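You operate a simulated robot arm through the tools that you are given. There is no shell and no other tool. Be economical: measure what you need, move in short steps, check, and stop when the job is done.

Carry out the task below with a simulated robot arm. There is one attempt and no reset: what you move stays moved.

## Task
Toast two slices from the rack on setting 4.
Fine: one run; leave them in the toaster, the loose slice where it is.

Only the result counts: the job must be done as asked and must still hold three seconds after the hand-in. Knocking over, shifting, dropping, spilling or breaking anything else fails it.

## Robot
A 7-joint arm with a two-finger parallel gripper, fixed in place. Base frame: the origin is at the foot of the arm, x ahead of it, y to its left, z up; the work surface is at about z = 0.91. Units: m, degrees, N and s.
With the tool pointing down near the work surface it reaches from about 0.24 to 0.68 m from the base axis. Its first joint turns from -66.0 to 66.0 degrees. Payload 2.4 kg.
The tool frame sits at the grasp point between the pads (the TCP): z along the fingers, y along the line on which they close. The tips reach 0.03 m beyond it. The gripper opens to 0.094 m. The fingers are 0.028 m wide and 0.01 m thick; the gripper's body (0.05 by 0.096 m) begins 0.055 m behind the TCP.
Orientation is that of the tool frame in the base frame, as [roll, pitch, yaw] about the fixed x, y, z axes, in that order (R = Rz(yaw) Ry(pitch) Rx(roll)). With the fingers straight down and closing along the base's y, the tool's x points along the base's -x, its y along +y and its z along -z.

## Interface
- The arm moves only by the tool nudge_tool. Its arguments are lists of equal length, an entry for each row: "delta_pos": the shift along the tool's x, y, z in m, a list of three; "angular": the turn, a rotation vector about the tool's x, y, z in degrees, a list of three; "fingers": the opening, from 0 (shut) to 1 (fully open). In form: {"delta_pos": [[dx, dy, dz], ...], "angular": [[rx, ry, rz], ...], "fingers": [fingers, ...]}. A call has 1 to 10 rows; each row shifts and turns the commanded pose from where the row before left it, along the tool's axes as they then stand. A row lasts 0.2 s, in which the tool goes at most 0.05 m and 8.6 degrees; a call with a longer step from one row to the next is refused whole, and so is a gripper value outside its range. Where a pose cannot be reached the arm comes as near as it can. A force on the tool above 40 N (or 10 N above the force at the start of the call, whichever is more), or a blocked arm, ends the call early, and 0.2 s more pass. Each finger travels about 0.153 m/s and halts on what it meets, pressing with about 36 N; the grip force reading is that of the motor and also rises with nothing between the fingers. The clock runs only during rows and for 0.2 s after the last one: add rows that do not move to give the fingers time. It gives the time, the measured TCP pose, the force on the tool (base axes), the opening and the grip force at its end, in the units of the frame above (readings bear some noise), with the torque about the TCP (base axes, N m) and any sound that the robot's microphone picked up.
- Cameras (640 x 400 px; columns grow to the right, rows downward): "scene" is fixed at [0.0351, 0.4774, 1.4578]; the picture's right is [-0.76, -0.65, 0.00], its down [-0.34, 0.39, -0.86] and it looks along [0.56, -0.65, -0.52] (base axes); focal length 280 px, centre (320, 200). "wrist" rides on the gripper at [0.076, 0.014, -0.102] in the tool frame; the picture's right is [-0.18, 0.98, 0.00], its down [-0.75, -0.14, -0.64] and it looks along [-0.63, -0.12, 0.77] (tool axes); focal length 243 px, centre (320, 200). There is no depth. A picture from a camera that has moved, and an enlarged one, comes with that camera's place and axes in the base frame and with its lens. The place of the scene camera against the robot may be out by one fixed shift of up to 0.012 m in any direction.
- get_image(camera): a new picture of that camera. It takes no simulated time.
- enlarge(camera, box): a new picture of the part [left, top, right, bottom] of that camera's present view, enlarged. It takes no simulated time.
- close_job(): hands the job in; it is judged then, once.

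Go step by step. Nothing tells you positions but the pictures and the camera data: compare them with the known pose of the tool, close in by small moves and look again before you grip or let go. The budget is 120 turns and 64 pictures, counting those below and the enlarged ones. Unless the task says otherwise, let go and move clear before handing in, and close with one line.

The tools are called after "Request:" by a JSON object that holds its "name" and its "arguments". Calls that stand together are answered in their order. nudge_tool: Moves the arm, as the interface text tells. Its arguments: {"type":"object","properties":{"delta_pos":{"type":"array","items":{"type":"array","items":{"type":"number"}}},"angular":{"type":"array","items":{"type":"array","items":{"type":"number"}}},"fingers":{"type":"array","items":{"type":"number"}}},"required":["delta_pos","angular","fingers"]} The other tools are called the same way: get_image (camera) takes a picture; enlarge (camera, box) takes an enlarged picture of a part of a camera's view; close_job () hands the job in.

At the start:

```text
time: 0.0
tool_pos: [0.2301, 0.277, 1.3163]
tool_rot: [180.0, 0.1, 180.0]
contact_force: [-0.2, 0.5, -0.2]
ft_torque: [-0.04, -0.03, 0.0]
grip_width: 0.094
grasp_force: 0.0
```

scene: 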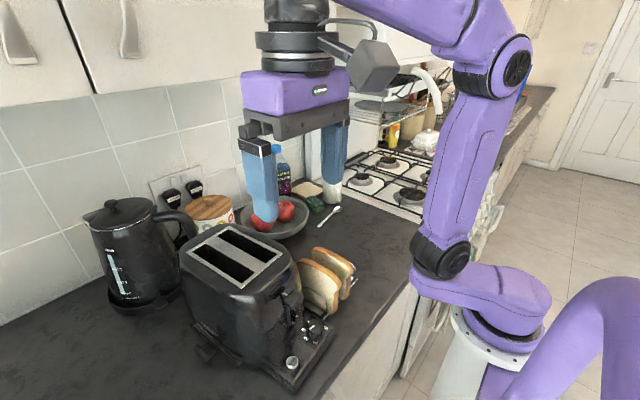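
wrist: 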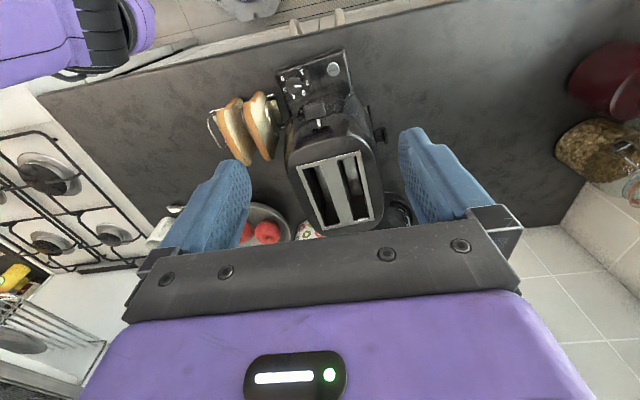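

I see a toaster with two slots, a rack with slices beside it, and a control panel at the toaster's front. I'll look closer before moving.

Request:
{"name": "enlarge", "arguments": {"camera": "scene", "box": [170, 190, 370, 390]}}

Request:
{"name": "enlarge", "arguments": {"camera": "wrist", "box": [190, 30, 430, 250]}}

```text
2.00 times, centred on (270, 290) of scene
camera zoom: at [0.0351, 0.4774, 1.4578], right [-0.76, -0.65, 0.0], down [-0.34, 0.39, -0.86], along [0.56, -0.65, -0.52], focal length 561 px, centre (420, 20)
```

zoom: 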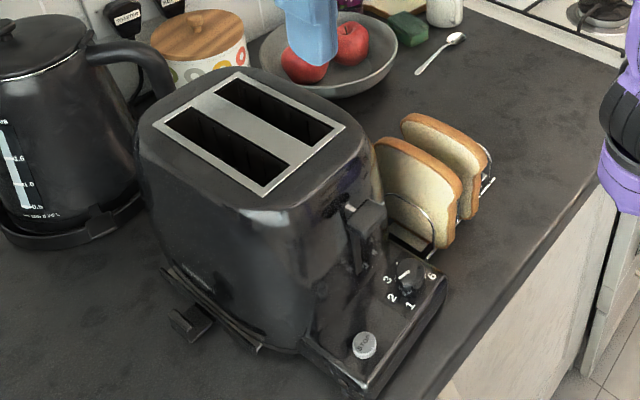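

```text
1.82 times, centred on (310, 140) of wrist
camera zoom: at [0.1551, 0.2925, 1.4181], right [0.18, 0.98, 0.0], down [0.75, -0.14, 0.64], along [0.63, -0.12, -0.77], focal length 441 px, centre (338, 309)
```

zoom: 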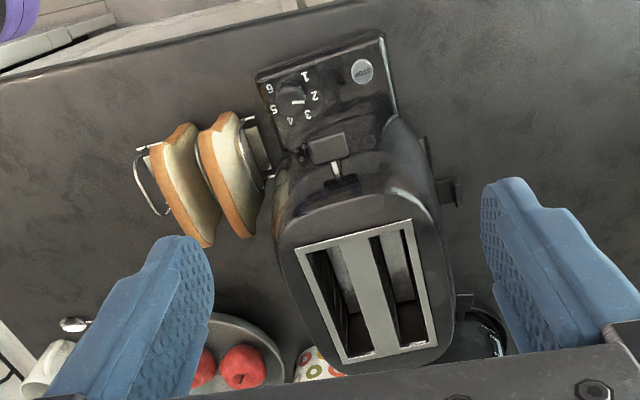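

The slots' top frame is about x 0.33–0.48, y 0.22–0.33, z≈1.11, yawed about 6°. The rack lies at roughly y 0.13–0.2. I'll move the tool sideways over it to see the slices better.

Request:
{"name": "nudge_tool", "arguments": {"delta_pos": [[0, -0.04, 0], [0, -0.04, 0], [0, -0.04, 0], [0, 0, 0]], "angular": [[0, 0, 0], [0, 0, 0], [0, 0, 0], [0, 0, 0]], "fingers": [1, 1, 1, 1]}}

Request:
{"name": "get_image", "arguments": {"camera": "wrist"}}

Request:
{"name": "enlarge", "arguments": {"camera": "scene", "box": [260, 230, 370, 340]}}

```text
time: 1.0
tool_pos: [0.2316, 0.1565, 1.3159]
tool_rot: [-180.0, 0.0, 179.9]
contact_force: [0.9, -0.1, 0.1]
ft_torque: [0.02, 0.0, 0.03]
grip_width: 0.0938
grasp_force: 0.1
```

```text
59 pictures are left
camera wrist: at [0.156, 0.1714, 1.4183], right [0.18, 0.98, 0.0], down [0.75, -0.14, 0.64], along [0.63, -0.12, -0.77], focal length 243 px, centre (320, 200)
```

wrist: 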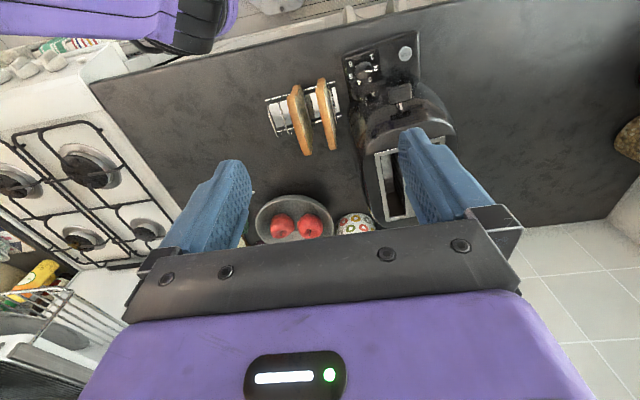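

```text
3.64 times, centred on (315, 285) of scene
camera zoom: at [0.0351, 0.4774, 1.4578], right [-0.76, -0.65, 0.0], down [-0.34, 0.39, -0.86], along [0.56, -0.65, -0.52], focal length 1020 px, centre (338, -109)
```

zoom: 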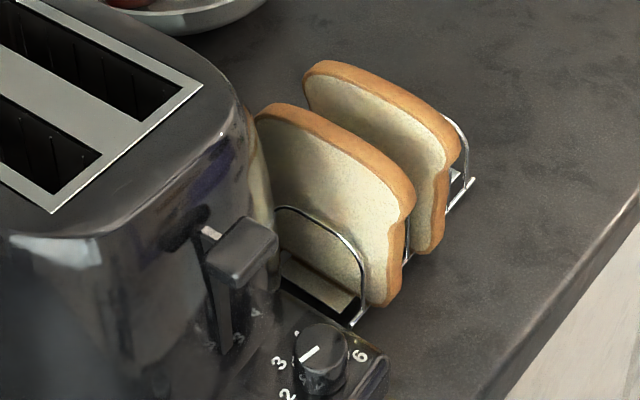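

Request:
{"name": "enlarge", "arguments": {"camera": "wrist", "box": [250, 20, 460, 170]}}

Request:
{"name": "enlarge", "arguments": {"camera": "scene", "box": [240, 130, 380, 240]}}

```text
2.67 times, centred on (355, 95) of wrist
camera zoom: at [0.156, 0.1714, 1.4183], right [0.18, 0.98, 0.0], down [0.75, -0.14, 0.64], along [0.63, -0.12, -0.77], focal length 647 px, centre (227, 480)
```

zoom: 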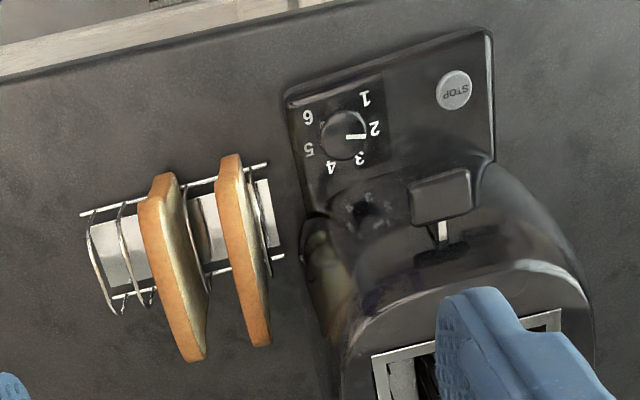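

```text
3.64 times, centred on (310, 185) of scene
camera zoom: at [0.0351, 0.4774, 1.4578], right [-0.76, -0.65, 0.0], down [-0.34, 0.39, -0.86], along [0.56, -0.65, -0.52], focal length 1020 px, centre (356, 254)
```

zoom: 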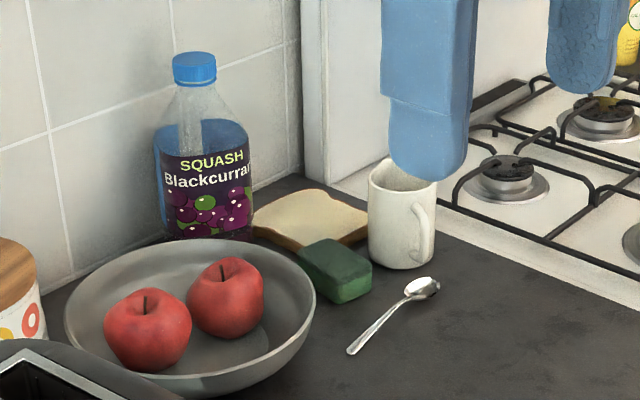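

The rack holds two slices standing almost along x (tops near z≈1.03, y≈0.153 and 0.109). The loose slice lies by the mug. I'll move above the nearer slice with partly closed fingers and look.

Request:
{"name": "nudge_tool", "arguments": {"delta_pos": [[-0.02, -0.001, 0.04], [-0.02, -0.001, 0.04], [-0.02, -0.001, 0.04], [-0.013, 0, 0.04], [0, 0, 0.01], [0, 0, 0]], "angular": [[0, 0, 0], [0, 0, 0], [0, 0, 0], [0, 0, 0], [0, 0, 0], [0, 0, 0]], "fingers": [0.45, 0.45, 0.45, 0.45, 0.45, 0.45]}}

Request:
{"name": "get_image", "arguments": {"camera": "wrist"}}

Request:
{"name": "get_image", "arguments": {"camera": "scene"}}

```text
time: 2.4
tool_pos: [0.3025, 0.1546, 1.1457]
tool_rot: [179.9, 0.0, 179.9]
contact_force: [-0.2, -0.5, 0.0]
ft_torque: [0.03, -0.02, 0.0]
grip_width: 0.0425
grasp_force: 0.0
```

```text
55 pictures are left
camera wrist: at [0.2278, 0.1697, 1.2477], right [0.18, 0.98, 0.0], down [0.75, -0.14, 0.64], along [0.63, -0.12, -0.77], focal length 243 px, centre (320, 200)
```

wrist: 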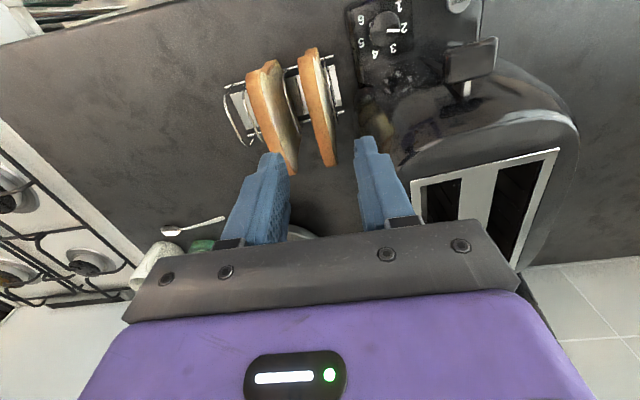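

```text
54 pictures are left
```

scene: 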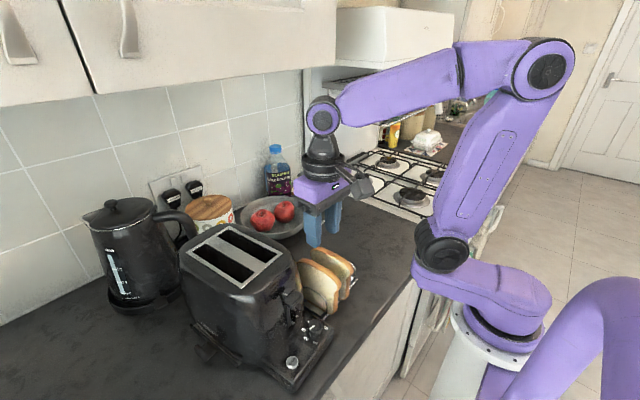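

I'll enlarge the slices and the dial from here to get accurate positions.

Request:
{"name": "enlarge", "arguments": {"camera": "wrist", "box": [215, 30, 405, 180]}}

Request:
{"name": "enlarge", "arguments": {"camera": "wrist", "box": [330, 0, 510, 110]}}

```text
2.67 times, centred on (310, 105) of wrist
camera zoom: at [0.2278, 0.1697, 1.2477], right [0.18, 0.98, 0.0], down [0.75, -0.14, 0.64], along [0.63, -0.12, -0.77], focal length 647 px, centre (347, 453)
```

zoom: 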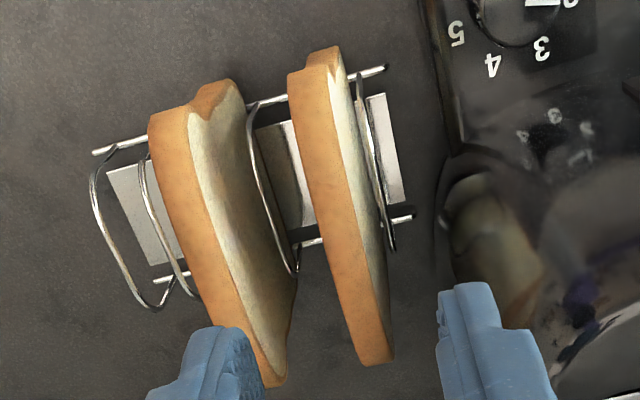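

```text
3.56 times, centred on (420, 55) of wrist
camera zoom: at [0.2278, 0.1697, 1.2477], right [0.18, 0.98, 0.0], down [0.75, -0.14, 0.64], along [0.63, -0.12, -0.77], focal length 863 px, centre (-36, 716)
```

zoom: 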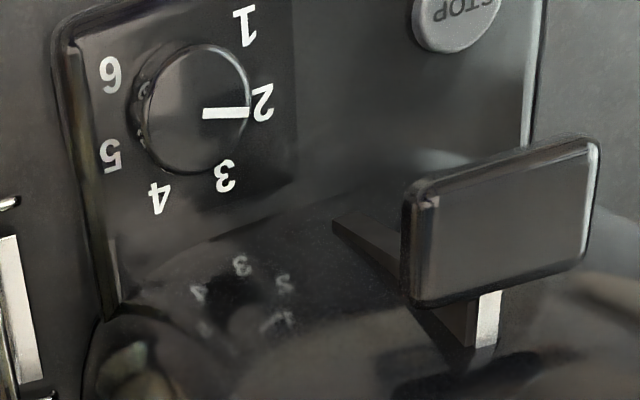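

The nearer slice's centre is (0.308, 0.153) with yaw about 3°, thickness 13 mm. I'll align and descend around it.

Request:
{"name": "nudge_tool", "arguments": {"delta_pos": [[-0.0055, -0.0016, 0], [0, 0, 0.03], [0, 0, 0.03], [0, 0, 0.02], [0, 0, 0]], "angular": [[0, 0, -3], [0, 0, 0], [0, 0, 0], [0, 0, 0], [0, 0, 0]], "fingers": [0.45, 0.45, 0.45, 0.45, 0.45]}}

Request:
{"name": "enlarge", "arguments": {"camera": "wrist", "box": [220, 0, 460, 200]}}

Request:
{"name": "enlarge", "arguments": {"camera": "scene", "box": [250, 190, 380, 330]}}

```text
time: 3.6
tool_pos: [0.308, 0.1521, 1.0661]
tool_rot: [180.0, 0.0, -177.0]
contact_force: [0.6, -0.5, -0.5]
ft_torque: [0.02, 0.0, 0.0]
grip_width: 0.0423
grasp_force: 0.1
```

```text
2.00 times, centred on (340, 100) of wrist
camera zoom: at [0.2329, 0.1632, 1.1684], right [0.13, 0.99, 0.0], down [0.76, -0.1, 0.64], along [0.64, -0.09, -0.77], focal length 485 px, centre (280, 400)
```

zoom: 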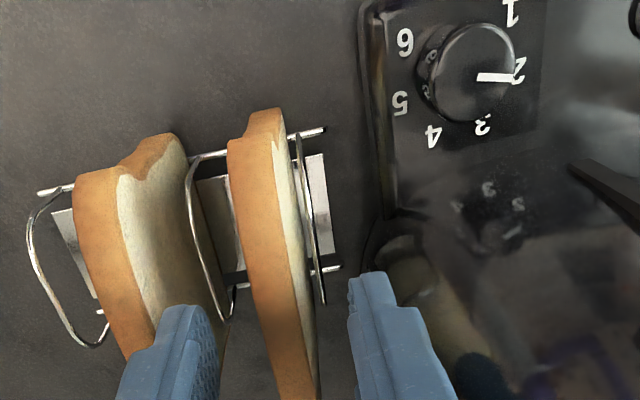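

```text
2.86 times, centred on (315, 260) of scene
camera zoom: at [0.0351, 0.4774, 1.4578], right [-0.76, -0.65, 0.0], down [-0.34, 0.39, -0.86], along [0.56, -0.65, -0.52], focal length 801 px, centre (334, 29)
```

zoom: 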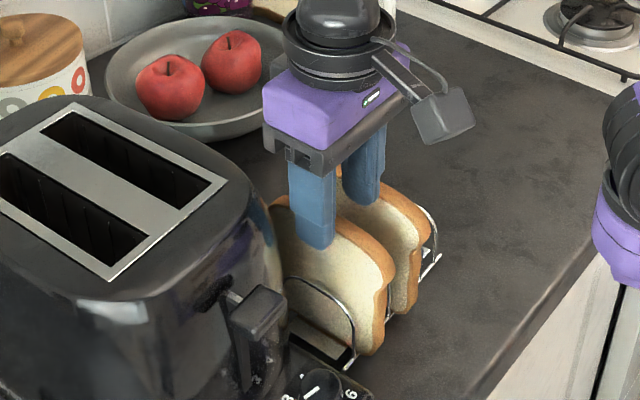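

The fingers straddle the slice well. I'll narrow the opening slightly for clearance from the second slice, descend, and check.

Request:
{"name": "nudge_tool", "arguments": {"delta_pos": [[0, 0, 0], [0, 0, 0.015], [0, 0, 0.015], [0, 0, 0.013], [0, 0, 0]], "angular": [[0, 0, 0], [0, 0, 0], [0, 0, 0], [0, 0, 0], [0, 0, 0]], "fingers": [0.36, 0.36, 0.36, 0.36, 0.36]}}

Request:
{"name": "enlarge", "arguments": {"camera": "wrist", "box": [220, 0, 460, 200]}}

Request:
{"name": "enlarge", "arguments": {"camera": "scene", "box": [250, 190, 380, 330]}}

```text
time: 4.8
tool_pos: [0.3078, 0.1526, 1.0228]
tool_rot: [179.9, 0.0, -177.1]
contact_force: [-1.2, -0.1, 0.0]
ft_torque: [-0.02, -0.01, 0.01]
grip_width: 0.0338
grasp_force: 0.0
```

```text
2.00 times, centred on (340, 100) of wrist
camera zoom: at [0.232, 0.1637, 1.1249], right [0.13, 0.99, 0.0], down [0.76, -0.1, 0.64], along [0.64, -0.09, -0.77], focal length 485 px, centre (280, 400)
```

zoom: 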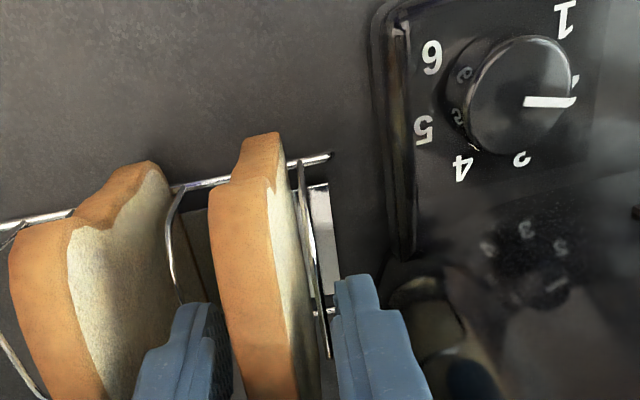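

```text
2.86 times, centred on (315, 260) of scene
camera zoom: at [0.0351, 0.4774, 1.4578], right [-0.76, -0.65, 0.0], down [-0.34, 0.39, -0.86], along [0.56, -0.65, -0.52], focal length 801 px, centre (334, 29)
```

zoom: 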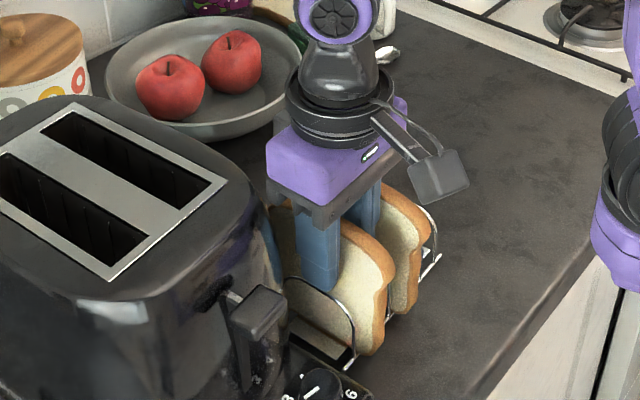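

The slice is between the fingers. I'll raise a centimetre for a shallower hold and close.

Request:
{"name": "nudge_tool", "arguments": {"delta_pos": [[0, 0, -0.01], [0, 0, 0], [0, 0, 0], [0, 0, 0]], "angular": [[0, 0, 0], [0, 0, 0], [0, 0, 0], [0, 0, 0]], "fingers": [0.36, 0.0, 0.0, 0.0]}}

Request:
{"name": "nudge_tool", "arguments": {"delta_pos": [[0, 0, -0.02], [0, 0, -0.04], [0, 0, -0.04], [0, 0, -0.04], [0, 0, -0.04], [0, 0, -0.04], [0, 0, -0.02]], "angular": [[0, 0, 0], [0, 0, 0], [0, 0, 0], [0, 0, 0], [0, 0, 0], [0, 0, 0], [0, 0, 0]], "fingers": [0, 0, 0, 0, 0, 0, 0]}}

Request:
{"name": "get_image", "arguments": {"camera": "wrist"}}

Request:
{"name": "get_image", "arguments": {"camera": "scene"}}

```text
time: 5.8
tool_pos: [0.3086, 0.1522, 1.0321]
tool_rot: [179.9, -0.1, -177.0]
contact_force: [0.5, 0.1, 0.1]
ft_torque: [0.03, -0.01, -0.01]
grip_width: 0.0162
grasp_force: 36.0
```

```text
time: 7.4
tool_pos: [0.3095, 0.1531, 1.2727]
tool_rot: [-180.0, -0.1, -177.1]
contact_force: [0.8, 1.1, -0.2]
ft_torque: [0.01, -0.02, 0.04]
grip_width: 0.0163
grasp_force: 36.4
```

```text
47 pictures are left
camera wrist: at [0.2339, 0.1631, 1.3757], right [0.13, 0.99, 0.0], down [0.76, -0.1, 0.64], along [0.64, -0.09, -0.77], focal length 243 px, centre (320, 200)
```

wrist: 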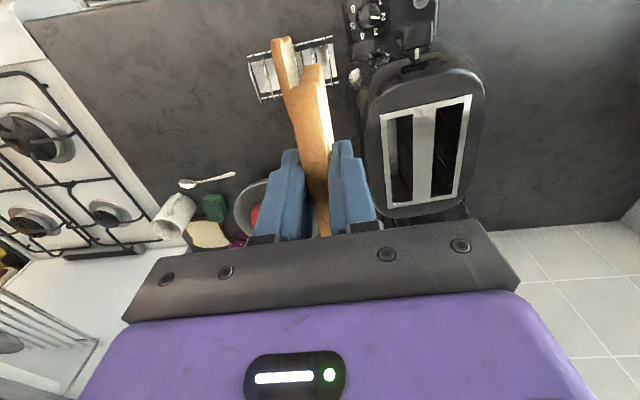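

```text
46 pictures are left
```

scene: 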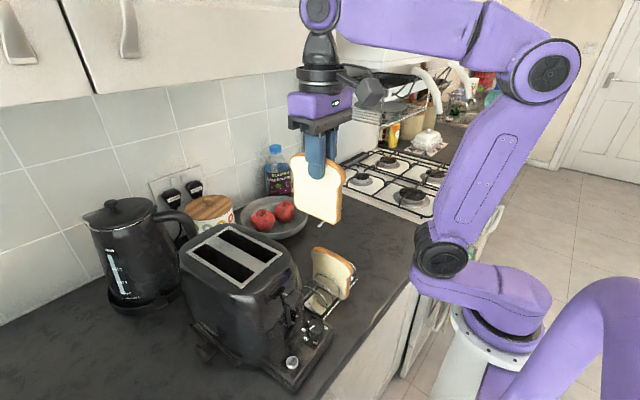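

The first slice is held. The slots are now in clear view, so I'll measure them, and the slice's size.

Request:
{"name": "enlarge", "arguments": {"camera": "wrist", "box": [350, 60, 500, 210]}}

Request:
{"name": "enlarge", "arguments": {"camera": "scene", "box": [270, 90, 370, 230]}}

```text
2.67 times, centred on (425, 135) of wrist
camera zoom: at [0.2339, 0.1631, 1.3757], right [0.13, 0.99, 0.0], down [0.76, -0.1, 0.64], along [0.64, -0.09, -0.77], focal length 647 px, centre (40, 373)
```

zoom: 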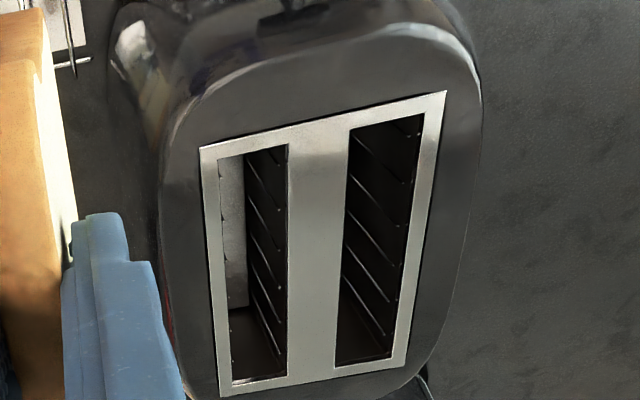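

```text
2.86 times, centred on (320, 160) of scene
camera zoom: at [0.0351, 0.4774, 1.4578], right [-0.76, -0.65, 0.0], down [-0.34, 0.39, -0.86], along [0.56, -0.65, -0.52], focal length 801 px, centre (320, 314)
```

zoom: 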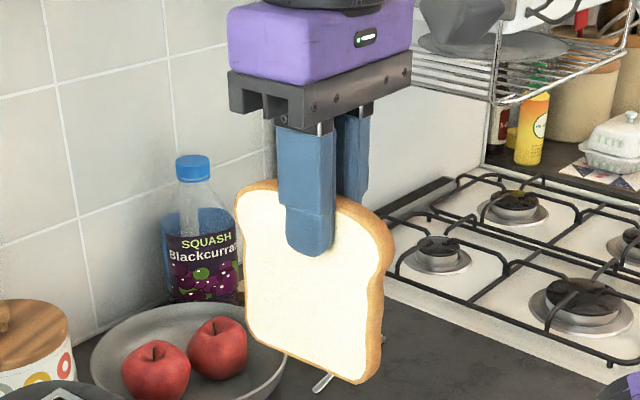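

Slot tops triangulate to z≈1.09, slot centres about (0.420, 0.248) and (0.415, 0.304), yaw 6°. I'll carry the slice at height above the far slot and look.

Request:
{"name": "nudge_tool", "arguments": {"delta_pos": [[0, 0, 0], [-0.02414, 0.02782, 0], [-0.02414, 0.02782, 0], [-0.02414, 0.02782, 0], [-0.02414, 0.02782, 0], [-0.02414, 0.02782, 0], [0, 0, 0], [0, 0, 0]], "angular": [[0, 0, -3], [0, 0, 0], [0, 0, 0], [0, 0, 0], [0, 0, 0], [0, 0, 0], [0, 0, 0], [0, 0, 0]], "fingers": [0, 0, 0, 0, 0, 0, 0, 0]}}

Request:
{"name": "get_image", "arguments": {"camera": "wrist"}}

Request:
{"name": "enlarge", "arguments": {"camera": "scene", "box": [150, 90, 330, 290]}}

```text
time: 9.2
tool_pos: [0.4149, 0.3035, 1.2717]
tool_rot: [-179.9, 0.0, -174.0]
contact_force: [-0.8, -0.3, -0.8]
ft_torque: [0.02, -0.04, -0.01]
grip_width: 0.0166
grasp_force: 35.8
```

```text
43 pictures are left
camera wrist: at [0.338, 0.3107, 1.3745], right [0.08, 1.0, 0.0], down [0.76, -0.06, 0.64], along [0.64, -0.05, -0.77], focal length 243 px, centre (320, 200)
```

wrist: 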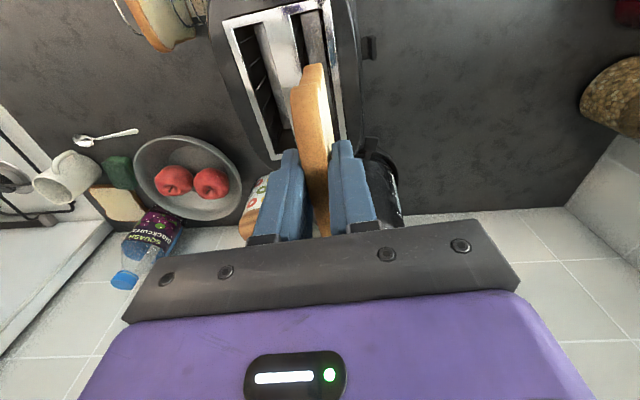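

```text
2.00 times, centred on (240, 190) of scene
camera zoom: at [0.0352, 0.4774, 1.4578], right [-0.76, -0.65, 0.0], down [-0.34, 0.39, -0.86], along [0.56, -0.65, -0.52], focal length 561 px, centre (480, 220)
```

zoom: 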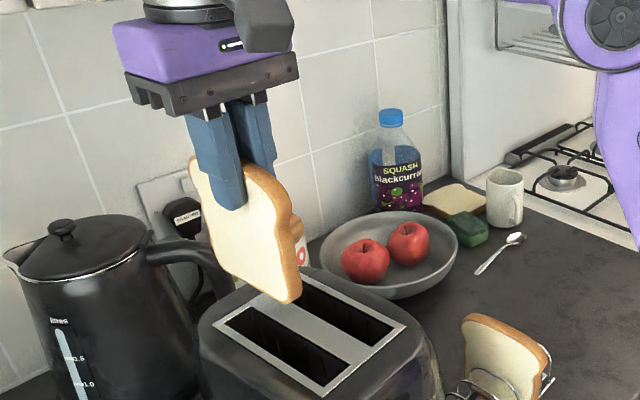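

Request:
{"name": "enlarge", "arguments": {"camera": "wrist", "box": [215, 0, 375, 165]}}

```text
2.42 times, centred on (295, 82) of wrist
camera zoom: at [0.338, 0.3107, 1.3745], right [0.08, 1.0, 0.0], down [0.76, -0.06, 0.64], along [0.64, -0.05, -0.77], focal length 588 px, centre (381, 485)
```

zoom: 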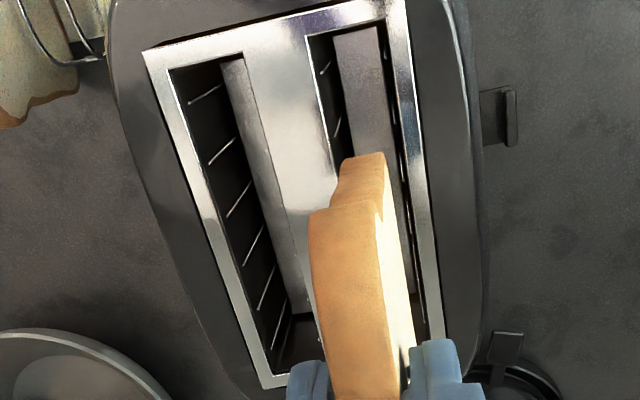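

The slice is centred over the far slot (slot centre ≈ (0.414, 0.303)). I'll lower it in part way and check.

Request:
{"name": "nudge_tool", "arguments": {"delta_pos": [[0, 0, 0.03], [0, 0, 0.03], [0, 0, 0.02], [0, 0, 0.02], [0, 0, 0]], "angular": [[0, 0, 0], [0, 0, 0], [0, 0, 0], [0, 0, 0], [0, 0, 0]], "fingers": [0, 0, 0, 0, 0]}}

Request:
{"name": "enlarge", "arguments": {"camera": "scene", "box": [170, 130, 330, 290]}}

```text
time: 10.4
tool_pos: [0.414, 0.3036, 1.1714]
tool_rot: [180.0, 0.0, -174.0]
contact_force: [-0.2, -1.1, -0.7]
ft_torque: [0.0, 0.01, -0.03]
grip_width: 0.0165
grasp_force: 35.7
```

```text
2.50 times, centred on (250, 210) of scene
camera zoom: at [0.0352, 0.4774, 1.4578], right [-0.76, -0.65, 0.0], down [-0.34, 0.39, -0.86], along [0.56, -0.65, -0.52], focal length 701 px, centre (495, 175)
```

zoom: 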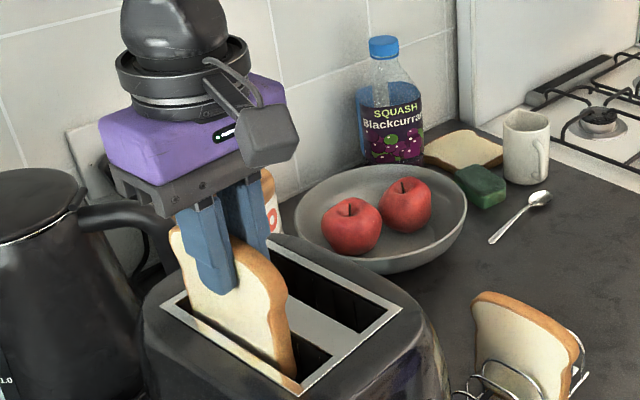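

It's entering the slot cleanly. Lowering further until the fingertips are just above the rim.

Request:
{"name": "nudge_tool", "arguments": {"delta_pos": [[0, 0, 0.012], [0, 0, 0.012], [0, 0, 0.01], [0, 0, 0]], "angular": [[0, 0, 0], [0, 0, 0], [0, 0, 0], [0, 0, 0]], "fingers": [0, 0, 0, 0]}}

Request:
{"name": "enlarge", "arguments": {"camera": "scene", "box": [170, 130, 330, 290]}}

```text
time: 11.4
tool_pos: [0.4146, 0.3029, 1.1393]
tool_rot: [-180.0, -0.1, -174.0]
contact_force: [-0.1, -1.1, -0.2]
ft_torque: [-0.04, -0.06, 0.0]
grip_width: 0.0164
grasp_force: 36.0
```

```text
2.50 times, centred on (250, 210) of scene
camera zoom: at [0.0351, 0.4774, 1.4578], right [-0.76, -0.65, 0.0], down [-0.34, 0.39, -0.86], along [0.56, -0.65, -0.52], focal length 701 px, centre (495, 175)
```

zoom: 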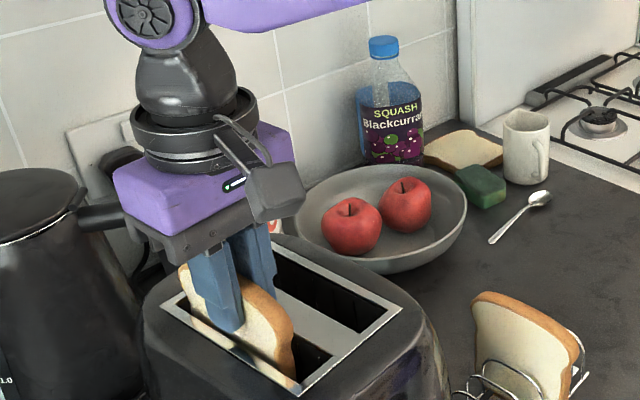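

A bit lower, then release and lift straight up.

Request:
{"name": "nudge_tool", "arguments": {"delta_pos": [[0, 0, 0.008], [0, 0, 0], [0, 0, 0], [0, 0, 0], [0, 0, 0], [0, 0, 0]], "angular": [[0, 0, 0], [0, 0, 0], [0, 0, 0], [0, 0, 0], [0, 0, 0], [0, 0, 0]], "fingers": [0, 0, 0.4, 0.4, 0.4, 0.4]}}

Request:
{"name": "nudge_tool", "arguments": {"delta_pos": [[0, 0, -0.03], [0, 0, -0.04], [0, 0, -0.04], [0, 0, -0.03], [0, 0, 0]], "angular": [[0, 0, 0], [0, 0, 0], [0, 0, 0], [0, 0, 0], [0, 0, 0]], "fingers": [0.4, 0.4, 0.4, 0.4, 0.4]}}

Request:
{"name": "enlarge", "arguments": {"camera": "scene", "box": [170, 170, 370, 370]}}

```text
time: 12.8
tool_pos: [0.4143, 0.3034, 1.1317]
tool_rot: [-180.0, -0.1, -173.9]
contact_force: [0.2, -0.3, 0.2]
ft_torque: [-0.01, 0.0, -0.01]
grip_width: 0.0376
grasp_force: 0.0
```

```text
time: 14.0
tool_pos: [0.4152, 0.3032, 1.2699]
tool_rot: [180.0, 0.0, -173.9]
contact_force: [-0.7, -0.9, -0.1]
ft_torque: [-0.02, 0.0, -0.01]
grip_width: 0.0378
grasp_force: 0.1
```

```text
2.00 times, centred on (270, 270) of scene
camera zoom: at [0.0351, 0.4774, 1.4578], right [-0.76, -0.65, 0.0], down [-0.34, 0.39, -0.86], along [0.56, -0.65, -0.52], focal length 561 px, centre (420, 60)
```

zoom: 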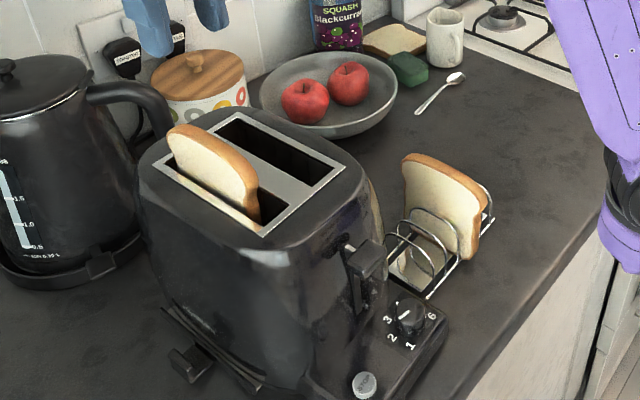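

The first slice stands in the far slot. Now back over the rack for the second slice, at about (0.312, 0.110).

Request:
{"name": "nudge_tool", "arguments": {"delta_pos": [[0.02045, -0.03037, 0], [0.02045, -0.03037, 0], [0.02045, -0.03037, 0], [0.02045, -0.03037, 0], [0.02045, -0.03037, 0], [0.02045, -0.03037, 0], [0, 0, 0.04], [0, 0, 0.04], [0, 0, 0.04], [0, 0, 0]], "angular": [[0, 0, 0], [0, 0, 0], [0, 0, 0], [0, 0, 0], [0, 0, 0], [0, 0, 3], [0, 0, 0], [0, 0, 0], [0, 0, 0], [0, 0, 0]], "fingers": [0.4, 0.4, 0.4, 0.4, 0.4, 0.4, 0.4, 0.4, 0.4, 0.4]}}

Request:
{"name": "enlarge", "arguments": {"camera": "wrist", "box": [200, 0, 440, 200]}}

```text
time: 16.2
tool_pos: [0.3106, 0.1094, 1.1498]
tool_rot: [-180.0, -0.1, -177.0]
contact_force: [0.3, -0.2, -0.2]
ft_torque: [0.01, -0.01, 0.02]
grip_width: 0.0373
grasp_force: 0.2
```

```text
2.00 times, centred on (320, 100) of wrist
camera zoom: at [0.2346, 0.1202, 1.2521], right [0.13, 0.99, 0.0], down [0.76, -0.1, 0.64], along [0.64, -0.09, -0.77], focal length 485 px, centre (320, 400)
```

zoom: 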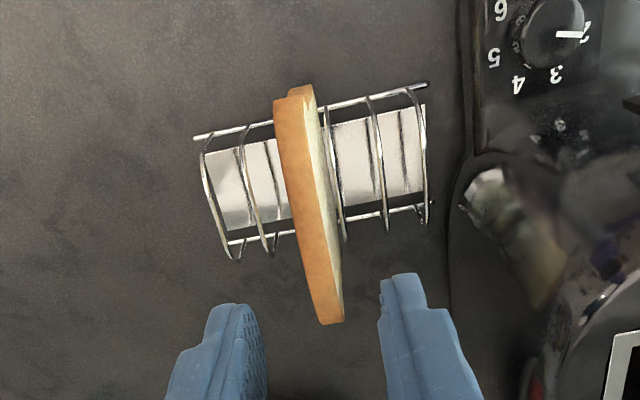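

The slice centre measures about (0.311, 0.107). I'll shift 2–3 mm, descend to z≈1.033, and verify.

Request:
{"name": "nudge_tool", "arguments": {"delta_pos": [[0, -0.0025, 0.03], [0, 0, 0.03], [0, 0, 0.02], [0, 0, 0.02], [0, 0, 0.017], [0, 0, 0]], "angular": [[0, 0, 0], [0, 0, 0], [0, 0, 0], [0, 0, 0], [0, 0, 0], [0, 0, 0]], "fingers": [0.4, 0.4, 0.4, 0.4, 0.4, 0.4]}}

Request:
{"name": "enlarge", "arguments": {"camera": "wrist", "box": [200, 0, 440, 200]}}

```text
time: 17.6
tool_pos: [0.3124, 0.1071, 1.0344]
tool_rot: [180.0, 0.0, -177.0]
contact_force: [0.9, 0.8, -0.5]
ft_torque: [0.02, 0.01, 0.04]
grip_width: 0.0374
grasp_force: 0.2
```

```text
2.00 times, centred on (320, 100) of wrist
camera zoom: at [0.2353, 0.1178, 1.1359], right [0.13, 0.99, 0.0], down [0.76, -0.1, 0.64], along [0.64, -0.09, -0.77], focal length 485 px, centre (320, 400)
```

zoom: 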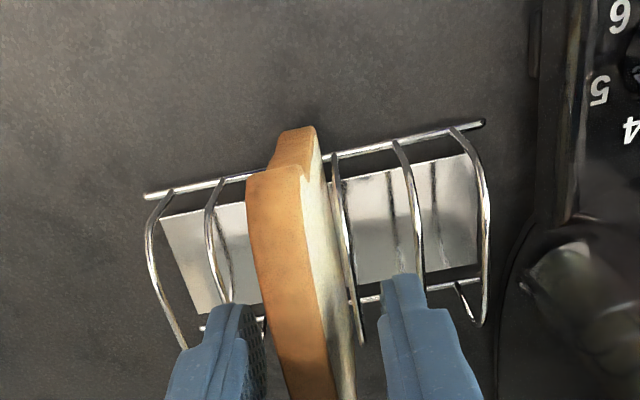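

Centred between the fingers; closing and lifting.

Request:
{"name": "nudge_tool", "arguments": {"delta_pos": [[0, -0.001, 0], [0, 0, 0], [0, 0, 0], [0, 0, 0]], "angular": [[0, 0, 0], [0, 0, 0], [0, 0, 0], [0, 0, 0]], "fingers": [0.4, 0.0, 0.0, 0.0]}}

Request:
{"name": "nudge_tool", "arguments": {"delta_pos": [[0, 0, -0.02], [0, 0, -0.04], [0, 0, -0.04], [0, 0, -0.04], [0, 0, -0.04], [0, 0, -0.04], [0, 0, -0.02], [0, 0, 0]], "angular": [[0, 0, 0], [0, 0, 0], [0, 0, 0], [0, 0, 0], [0, 0, 0], [0, 0, 0], [0, 0, -3], [0, 0, 0]], "fingers": [0, 0, 0, 0, 0, 0, 0, 0]}}

Request:
{"name": "get_image", "arguments": {"camera": "scene"}}

```text
time: 18.6
tool_pos: [0.3114, 0.1052, 1.0327]
tool_rot: [180.0, 0.0, -177.1]
contact_force: [-0.4, -0.3, 1.3]
ft_torque: [-0.03, -0.01, 0.0]
grip_width: 0.016
grasp_force: 35.7
```

```text
time: 20.4
tool_pos: [0.3119, 0.1068, 1.2732]
tool_rot: [180.0, 0.0, -174.1]
contact_force: [0.3, 0.7, -1.6]
ft_torque: [0.0, -0.01, 0.01]
grip_width: 0.0159
grasp_force: 35.8
```

```text
35 pictures are left
```

scene: 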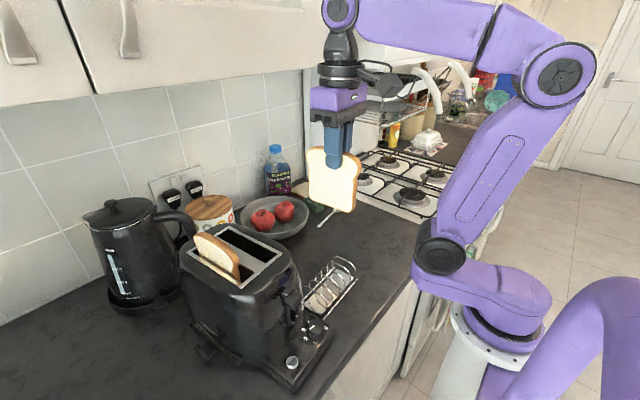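

The second slice is held. Carrying it to above the near slot at about (0.418, 0.248).

Request:
{"name": "nudge_tool", "arguments": {"delta_pos": [[-0.02406, 0.02586, 0], [-0.02406, 0.02586, 0], [-0.02406, 0.02586, 0], [-0.02406, 0.02586, 0], [-0.02406, 0.02586, 0], [0, 0, 0.02], [0, 0, 0.02], [0, 0, 0]], "angular": [[0, 0, 0], [0, 0, 0], [0, 0, 0], [0, 0, 0], [0, 0, 0], [0, 0, 0], [0, 0, 0], [0, 0, 0]], "fingers": [0, 0, 0, 0, 0, 0, 0, 0]}}

Request:
{"name": "enlarge", "arguments": {"camera": "wrist", "box": [230, 0, 430, 170]}}

Request:
{"name": "enlarge", "arguments": {"camera": "scene", "box": [170, 130, 330, 290]}}

```text
time: 22.2
tool_pos: [0.4181, 0.2482, 1.2339]
tool_rot: [180.0, 0.0, -173.9]
contact_force: [0.7, 0.5, -0.6]
ft_torque: [-0.01, -0.01, -0.01]
grip_width: 0.0163
grasp_force: 36.1
```

```text
2.35 times, centred on (330, 85) of wrist
camera zoom: at [0.3424, 0.2551, 1.3365], right [0.08, 1.0, 0.0], down [0.76, -0.06, 0.64], along [0.64, -0.05, -0.77], focal length 571 px, centre (296, 471)
```

zoom: 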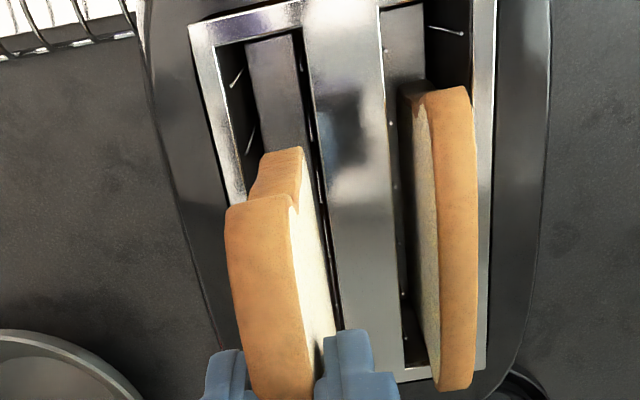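

```text
2.50 times, centred on (250, 210) of scene
camera zoom: at [0.0352, 0.4774, 1.4578], right [-0.76, -0.65, 0.0], down [-0.34, 0.39, -0.86], along [0.56, -0.65, -0.52], focal length 701 px, centre (495, 175)
```

zoom: 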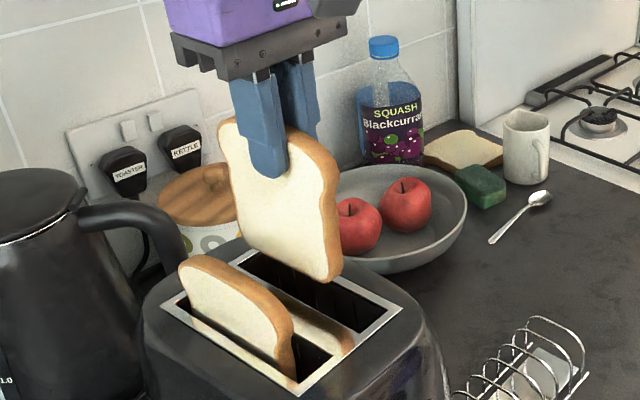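

Alignment with the near slot checks out. Lowering.

Request:
{"name": "nudge_tool", "arguments": {"delta_pos": [[0, 0, 0.02], [0, 0, 0.02], [0, 0, 0.02], [0, 0, 0.015], [0, 0, 0.015], [0, 0, 0.012], [0, 0, 0]], "angular": [[0, 0, 0], [0, 0, 0], [0, 0, 0], [0, 0, 0], [0, 0, 0], [0, 0, 0], [0, 0, 0]], "fingers": [0, 0, 0, 0, 0, 0, 0]}}

Request:
{"name": "enlarge", "arguments": {"camera": "scene", "box": [170, 130, 330, 290]}}

```text
time: 23.8
tool_pos: [0.4185, 0.2479, 1.1323]
tool_rot: [-179.9, -0.1, -174.1]
contact_force: [0.1, -1.0, 0.5]
ft_torque: [-0.04, -0.04, -0.03]
grip_width: 0.0163
grasp_force: 35.9
```

```text
2.50 times, centred on (250, 210) of scene
camera zoom: at [0.0351, 0.4774, 1.4578], right [-0.76, -0.65, 0.0], down [-0.34, 0.39, -0.86], along [0.56, -0.65, -0.52], focal length 701 px, centre (495, 175)
```

zoom: 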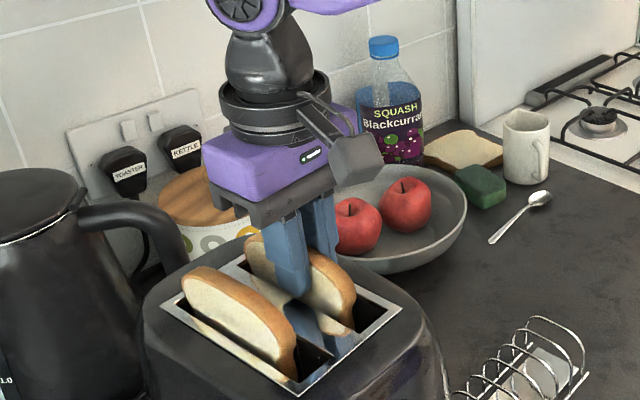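

Release and lift straight up.

Request:
{"name": "nudge_tool", "arguments": {"delta_pos": [[0, 0, 0], [0, 0, 0], [0, 0, 0], [0, 0, 0], [0, 0, -0.03], [0, 0, -0.04], [0, 0, -0.04], [0, 0, -0.03], [0, 0, 0]], "angular": [[0, 0, 0], [0, 0, 0], [0, 0, 0], [0, 0, 0], [0, 0, 0], [0, 0, 0], [0, 0, 0], [0, 0, 0], [0, 0, 0]], "fingers": [0.4, 0.4, 0.4, 0.4, 0.4, 0.4, 0.4, 0.4, 0.4]}}

Request:
{"name": "enlarge", "arguments": {"camera": "scene", "box": [170, 210, 370, 400]}}

Request:
{"name": "enlarge", "arguments": {"camera": "scene", "box": [260, 280, 340, 390]}}

```text
time: 25.8
tool_pos: [0.4181, 0.2477, 1.2737]
tool_rot: [-179.9, 0.1, -174.0]
contact_force: [0.9, -0.3, 0.2]
ft_torque: [0.0, -0.01, 0.0]
grip_width: 0.0377
grasp_force: 0.0
```

```text
2.11 times, centred on (270, 305) of scene
camera zoom: at [0.0351, 0.4774, 1.4578], right [-0.76, -0.65, 0.0], down [-0.34, 0.39, -0.86], along [0.56, -0.65, -0.52], focal length 590 px, centre (425, -21)
```

zoom: 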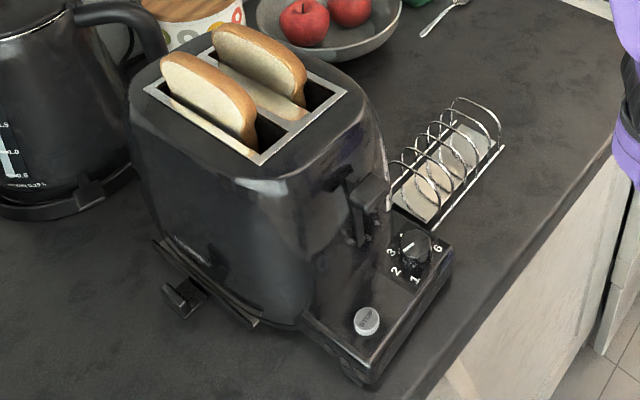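

```text
3.64 times, centred on (300, 335) of scene
camera zoom: at [0.0351, 0.4774, 1.4578], right [-0.76, -0.65, 0.0], down [-0.34, 0.39, -0.86], along [0.56, -0.65, -0.52], focal length 1020 px, centre (393, -291)
```

zoom: 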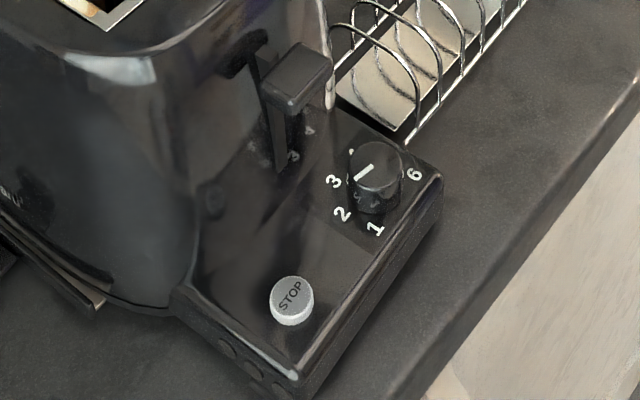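

Both slices stand in the slots, lever up, dial at 2. The knob top is near (0.262, 0.2245, 0.975), Ø≈27 mm, and the lever is close by. I'll use a tool leaning about 25° toward −y, closing along x, to turn it; first move and reorient at height.

Request:
{"name": "nudge_tool", "arguments": {"delta_pos": [[0.0323, -0.0087, 0], [0.0323, -0.0087, 0], [0.0323, -0.0087, 0], [0.0323, -0.0087, 0], [0.0323, -0.0087, 0], [0, 0, 0]], "angular": [[0, 0, 0], [0, 0, 0], [0, 0, 0], [0, 0, 0], [0, 0, 0], [0, 0, 0]], "fingers": [0.5, 0.5, 0.5, 0.5, 0.5, 0.5]}}

Request:
{"name": "nudge_tool", "arguments": {"delta_pos": [[0, 0, 0], [0, 0, 0], [0, 0, 0], [0, 0, 0], [0, 0, 0], [0, 0, 0], [0, 0, 0], [0, 0, 0], [0, 0, 0], [0, 0, 0]], "angular": [[0, 0, -8.4], [0, 0, -8.4], [0, 0, -8.4], [0, 0, -8.4], [0, 0, -8.4], [0, 0, -8.4], [0, 0, -8.4], [0, 0, -8.4], [0, 0, -8.4], [0, 0, -8.4]], "fingers": [0.5, 0.5, 0.5, 0.5, 0.5, 0.5, 0.5, 0.5, 0.5, 0.5]}}

Request:
{"name": "nudge_tool", "arguments": {"delta_pos": [[0, 0, 0], [0, 0, 0], [0, 0, 0], [0, 0, 0]], "angular": [[0, -8.4, 0], [0, -8.4, 0], [0, -8.2, 0], [0, 0, 0]], "fingers": [0.5, 0.5, 0.5, 0.5]}}

Request:
{"name": "get_image", "arguments": {"camera": "wrist"}}

Request:
{"name": "get_image", "arguments": {"camera": "scene"}}

```text
time: 27.2
tool_pos: [0.2612, 0.1867, 1.2718]
tool_rot: [-180.0, 0.0, -174.1]
contact_force: [-0.6, 0.2, 0.6]
ft_torque: [0.0, 0.0, 0.01]
grip_width: 0.0471
grasp_force: 0.0
```

```text
time: 29.4
tool_pos: [0.2615, 0.1878, 1.2725]
tool_rot: [-180.0, -0.1, -89.9]
contact_force: [-0.6, -0.7, -0.1]
ft_torque: [0.02, -0.01, -0.02]
grip_width: 0.047
grasp_force: 0.0
```

```text
time: 30.4
tool_pos: [0.2622, 0.187, 1.2724]
tool_rot: [180.0, 25.1, -90.0]
contact_force: [-0.6, 0.5, 0.8]
ft_torque: [0.01, -0.01, 0.03]
grip_width: 0.0473
grasp_force: 0.2
```

```text
29 pictures are left
camera wrist: at [0.2488, 0.0754, 1.3322], right [-0.98, 0.17, 0.08], down [0.14, 0.41, 0.9], along [0.12, 0.9, -0.43], focal length 243 px, centre (320, 200)
```

wrist: 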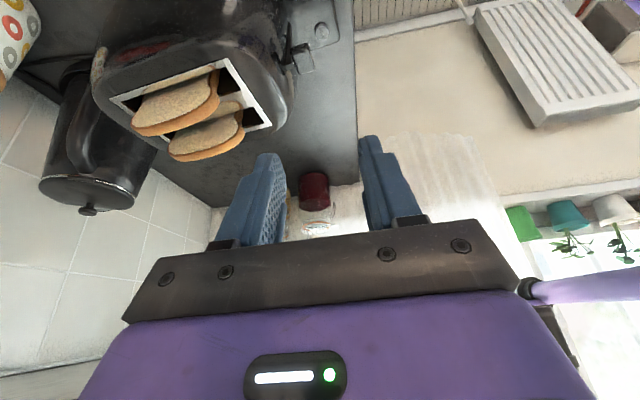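

```text
28 pictures are left
```

scene: 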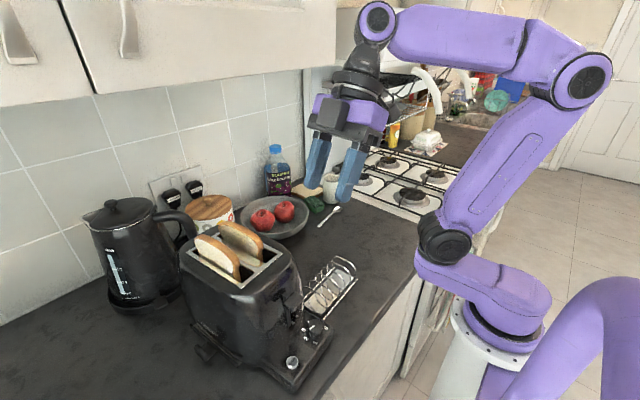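

The tilted pose is reachable. I'll descend to a pre-grasp point about 10 cm back along the tool axis from the knob, then look.

Request:
{"name": "nudge_tool", "arguments": {"delta_pos": [[0.019, 0, 0.0337], [0.019, 0, 0.0337], [0.019, 0, 0.0337], [0.019, 0, 0.0337], [0.019, 0, 0.0337], [0, 0, 0]], "angular": [[0, 0, 0], [0, 0, 0], [0, 0, 0], [0, 0, 0], [0, 0, 0], [0, 0, 0]], "fingers": [0.5, 0.5, 0.5, 0.5, 0.5, 0.5]}}

Request:
{"name": "get_image", "arguments": {"camera": "wrist"}}

Request:
{"name": "enlarge", "arguments": {"camera": "scene", "box": [230, 220, 380, 380]}}

```text
time: 31.8
tool_pos: [0.2623, 0.1724, 1.0793]
tool_rot: [180.0, 25.0, -90.0]
contact_force: [0.9, 0.1, -0.9]
ft_torque: [0.0, 0.02, 0.03]
grip_width: 0.047
grasp_force: 0.1
```

```text
27 pictures are left
camera wrist: at [0.2487, 0.0601, 1.1397], right [-0.98, 0.17, 0.08], down [0.14, 0.41, 0.9], along [0.12, 0.9, -0.43], focal length 243 px, centre (320, 200)
```

wrist: 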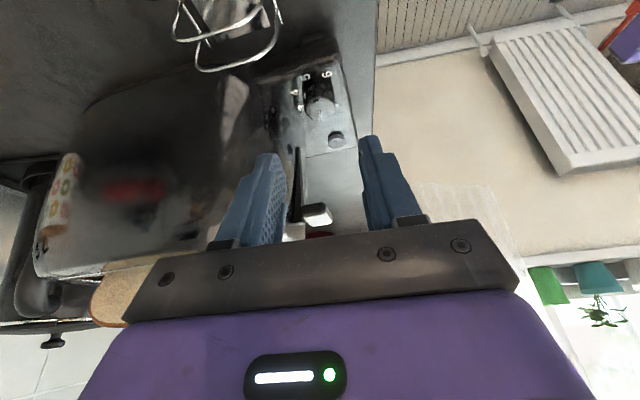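

```text
2.50 times, centred on (305, 300) of scene
camera zoom: at [0.0351, 0.4774, 1.4578], right [-0.76, -0.65, 0.0], down [-0.34, 0.39, -0.86], along [0.56, -0.65, -0.52], focal length 701 px, centre (358, -50)
```

zoom: 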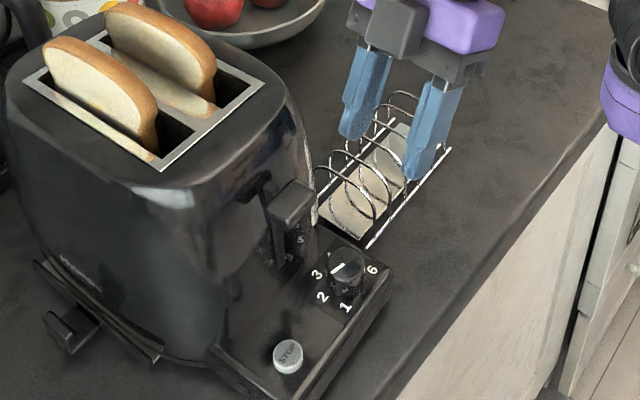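

Request:
{"name": "enlarge", "arguments": {"camera": "wrist", "box": [240, 50, 400, 240]}}

```text
2.11 times, centred on (320, 145) of wrist
camera zoom: at [0.2487, 0.0601, 1.1397], right [-0.98, 0.17, 0.08], down [0.14, 0.41, 0.9], along [0.12, 0.9, -0.43], focal length 511 px, centre (320, 316)
```

zoom: 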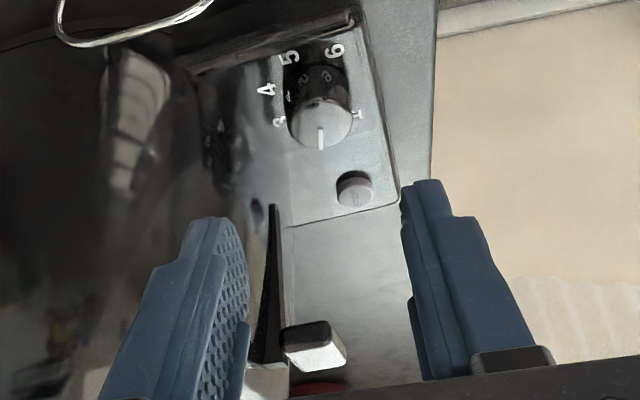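

Knob x≈0.263, consistent. Approaching along the tool axis most of the way, then checking.

Request:
{"name": "nudge_tool", "arguments": {"delta_pos": [[0, 0, 0.03], [0, 0, 0.03], [0, 0, 0.015], [0, 0, 0]], "angular": [[0, 0, 0], [0, 0, 0], [0, 0, 0], [0, 0, 0]], "fingers": [0.5, 0.5, 0.5, 0.5]}}

Request:
{"name": "enlarge", "arguments": {"camera": "wrist", "box": [240, 50, 400, 240]}}

Request:
{"name": "enlarge", "arguments": {"camera": "scene", "box": [250, 260, 370, 370]}}

```text
time: 32.8
tool_pos: [0.2633, 0.2026, 1.0113]
tool_rot: [-180.0, 25.0, -90.1]
contact_force: [-0.7, -0.1, 0.5]
ft_torque: [-0.04, -0.02, 0.0]
grip_width: 0.0469
grasp_force: 0.1
```

```text
2.11 times, centred on (320, 145) of wrist
camera zoom: at [0.2489, 0.0913, 1.0713], right [-0.98, 0.17, 0.08], down [0.14, 0.41, 0.9], along [0.12, 0.9, -0.43], focal length 511 px, centre (320, 316)
```

zoom: 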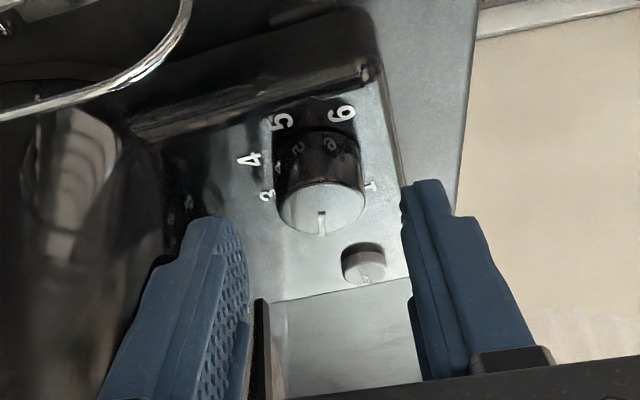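

```text
3.64 times, centred on (310, 315) of scene
camera zoom: at [0.0351, 0.4774, 1.4578], right [-0.76, -0.65, 0.0], down [-0.34, 0.39, -0.86], along [0.56, -0.65, -0.52], focal length 1020 px, centre (356, -218)
```

zoom: 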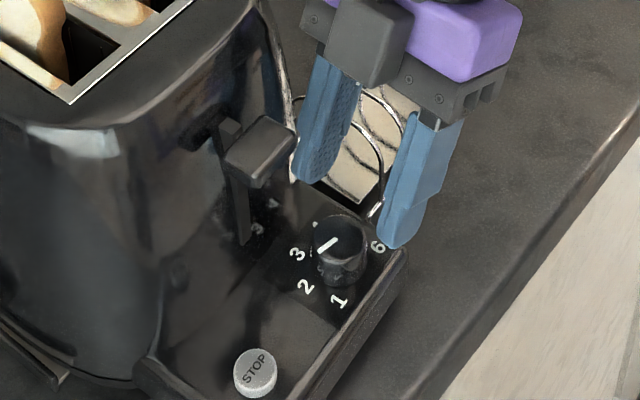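

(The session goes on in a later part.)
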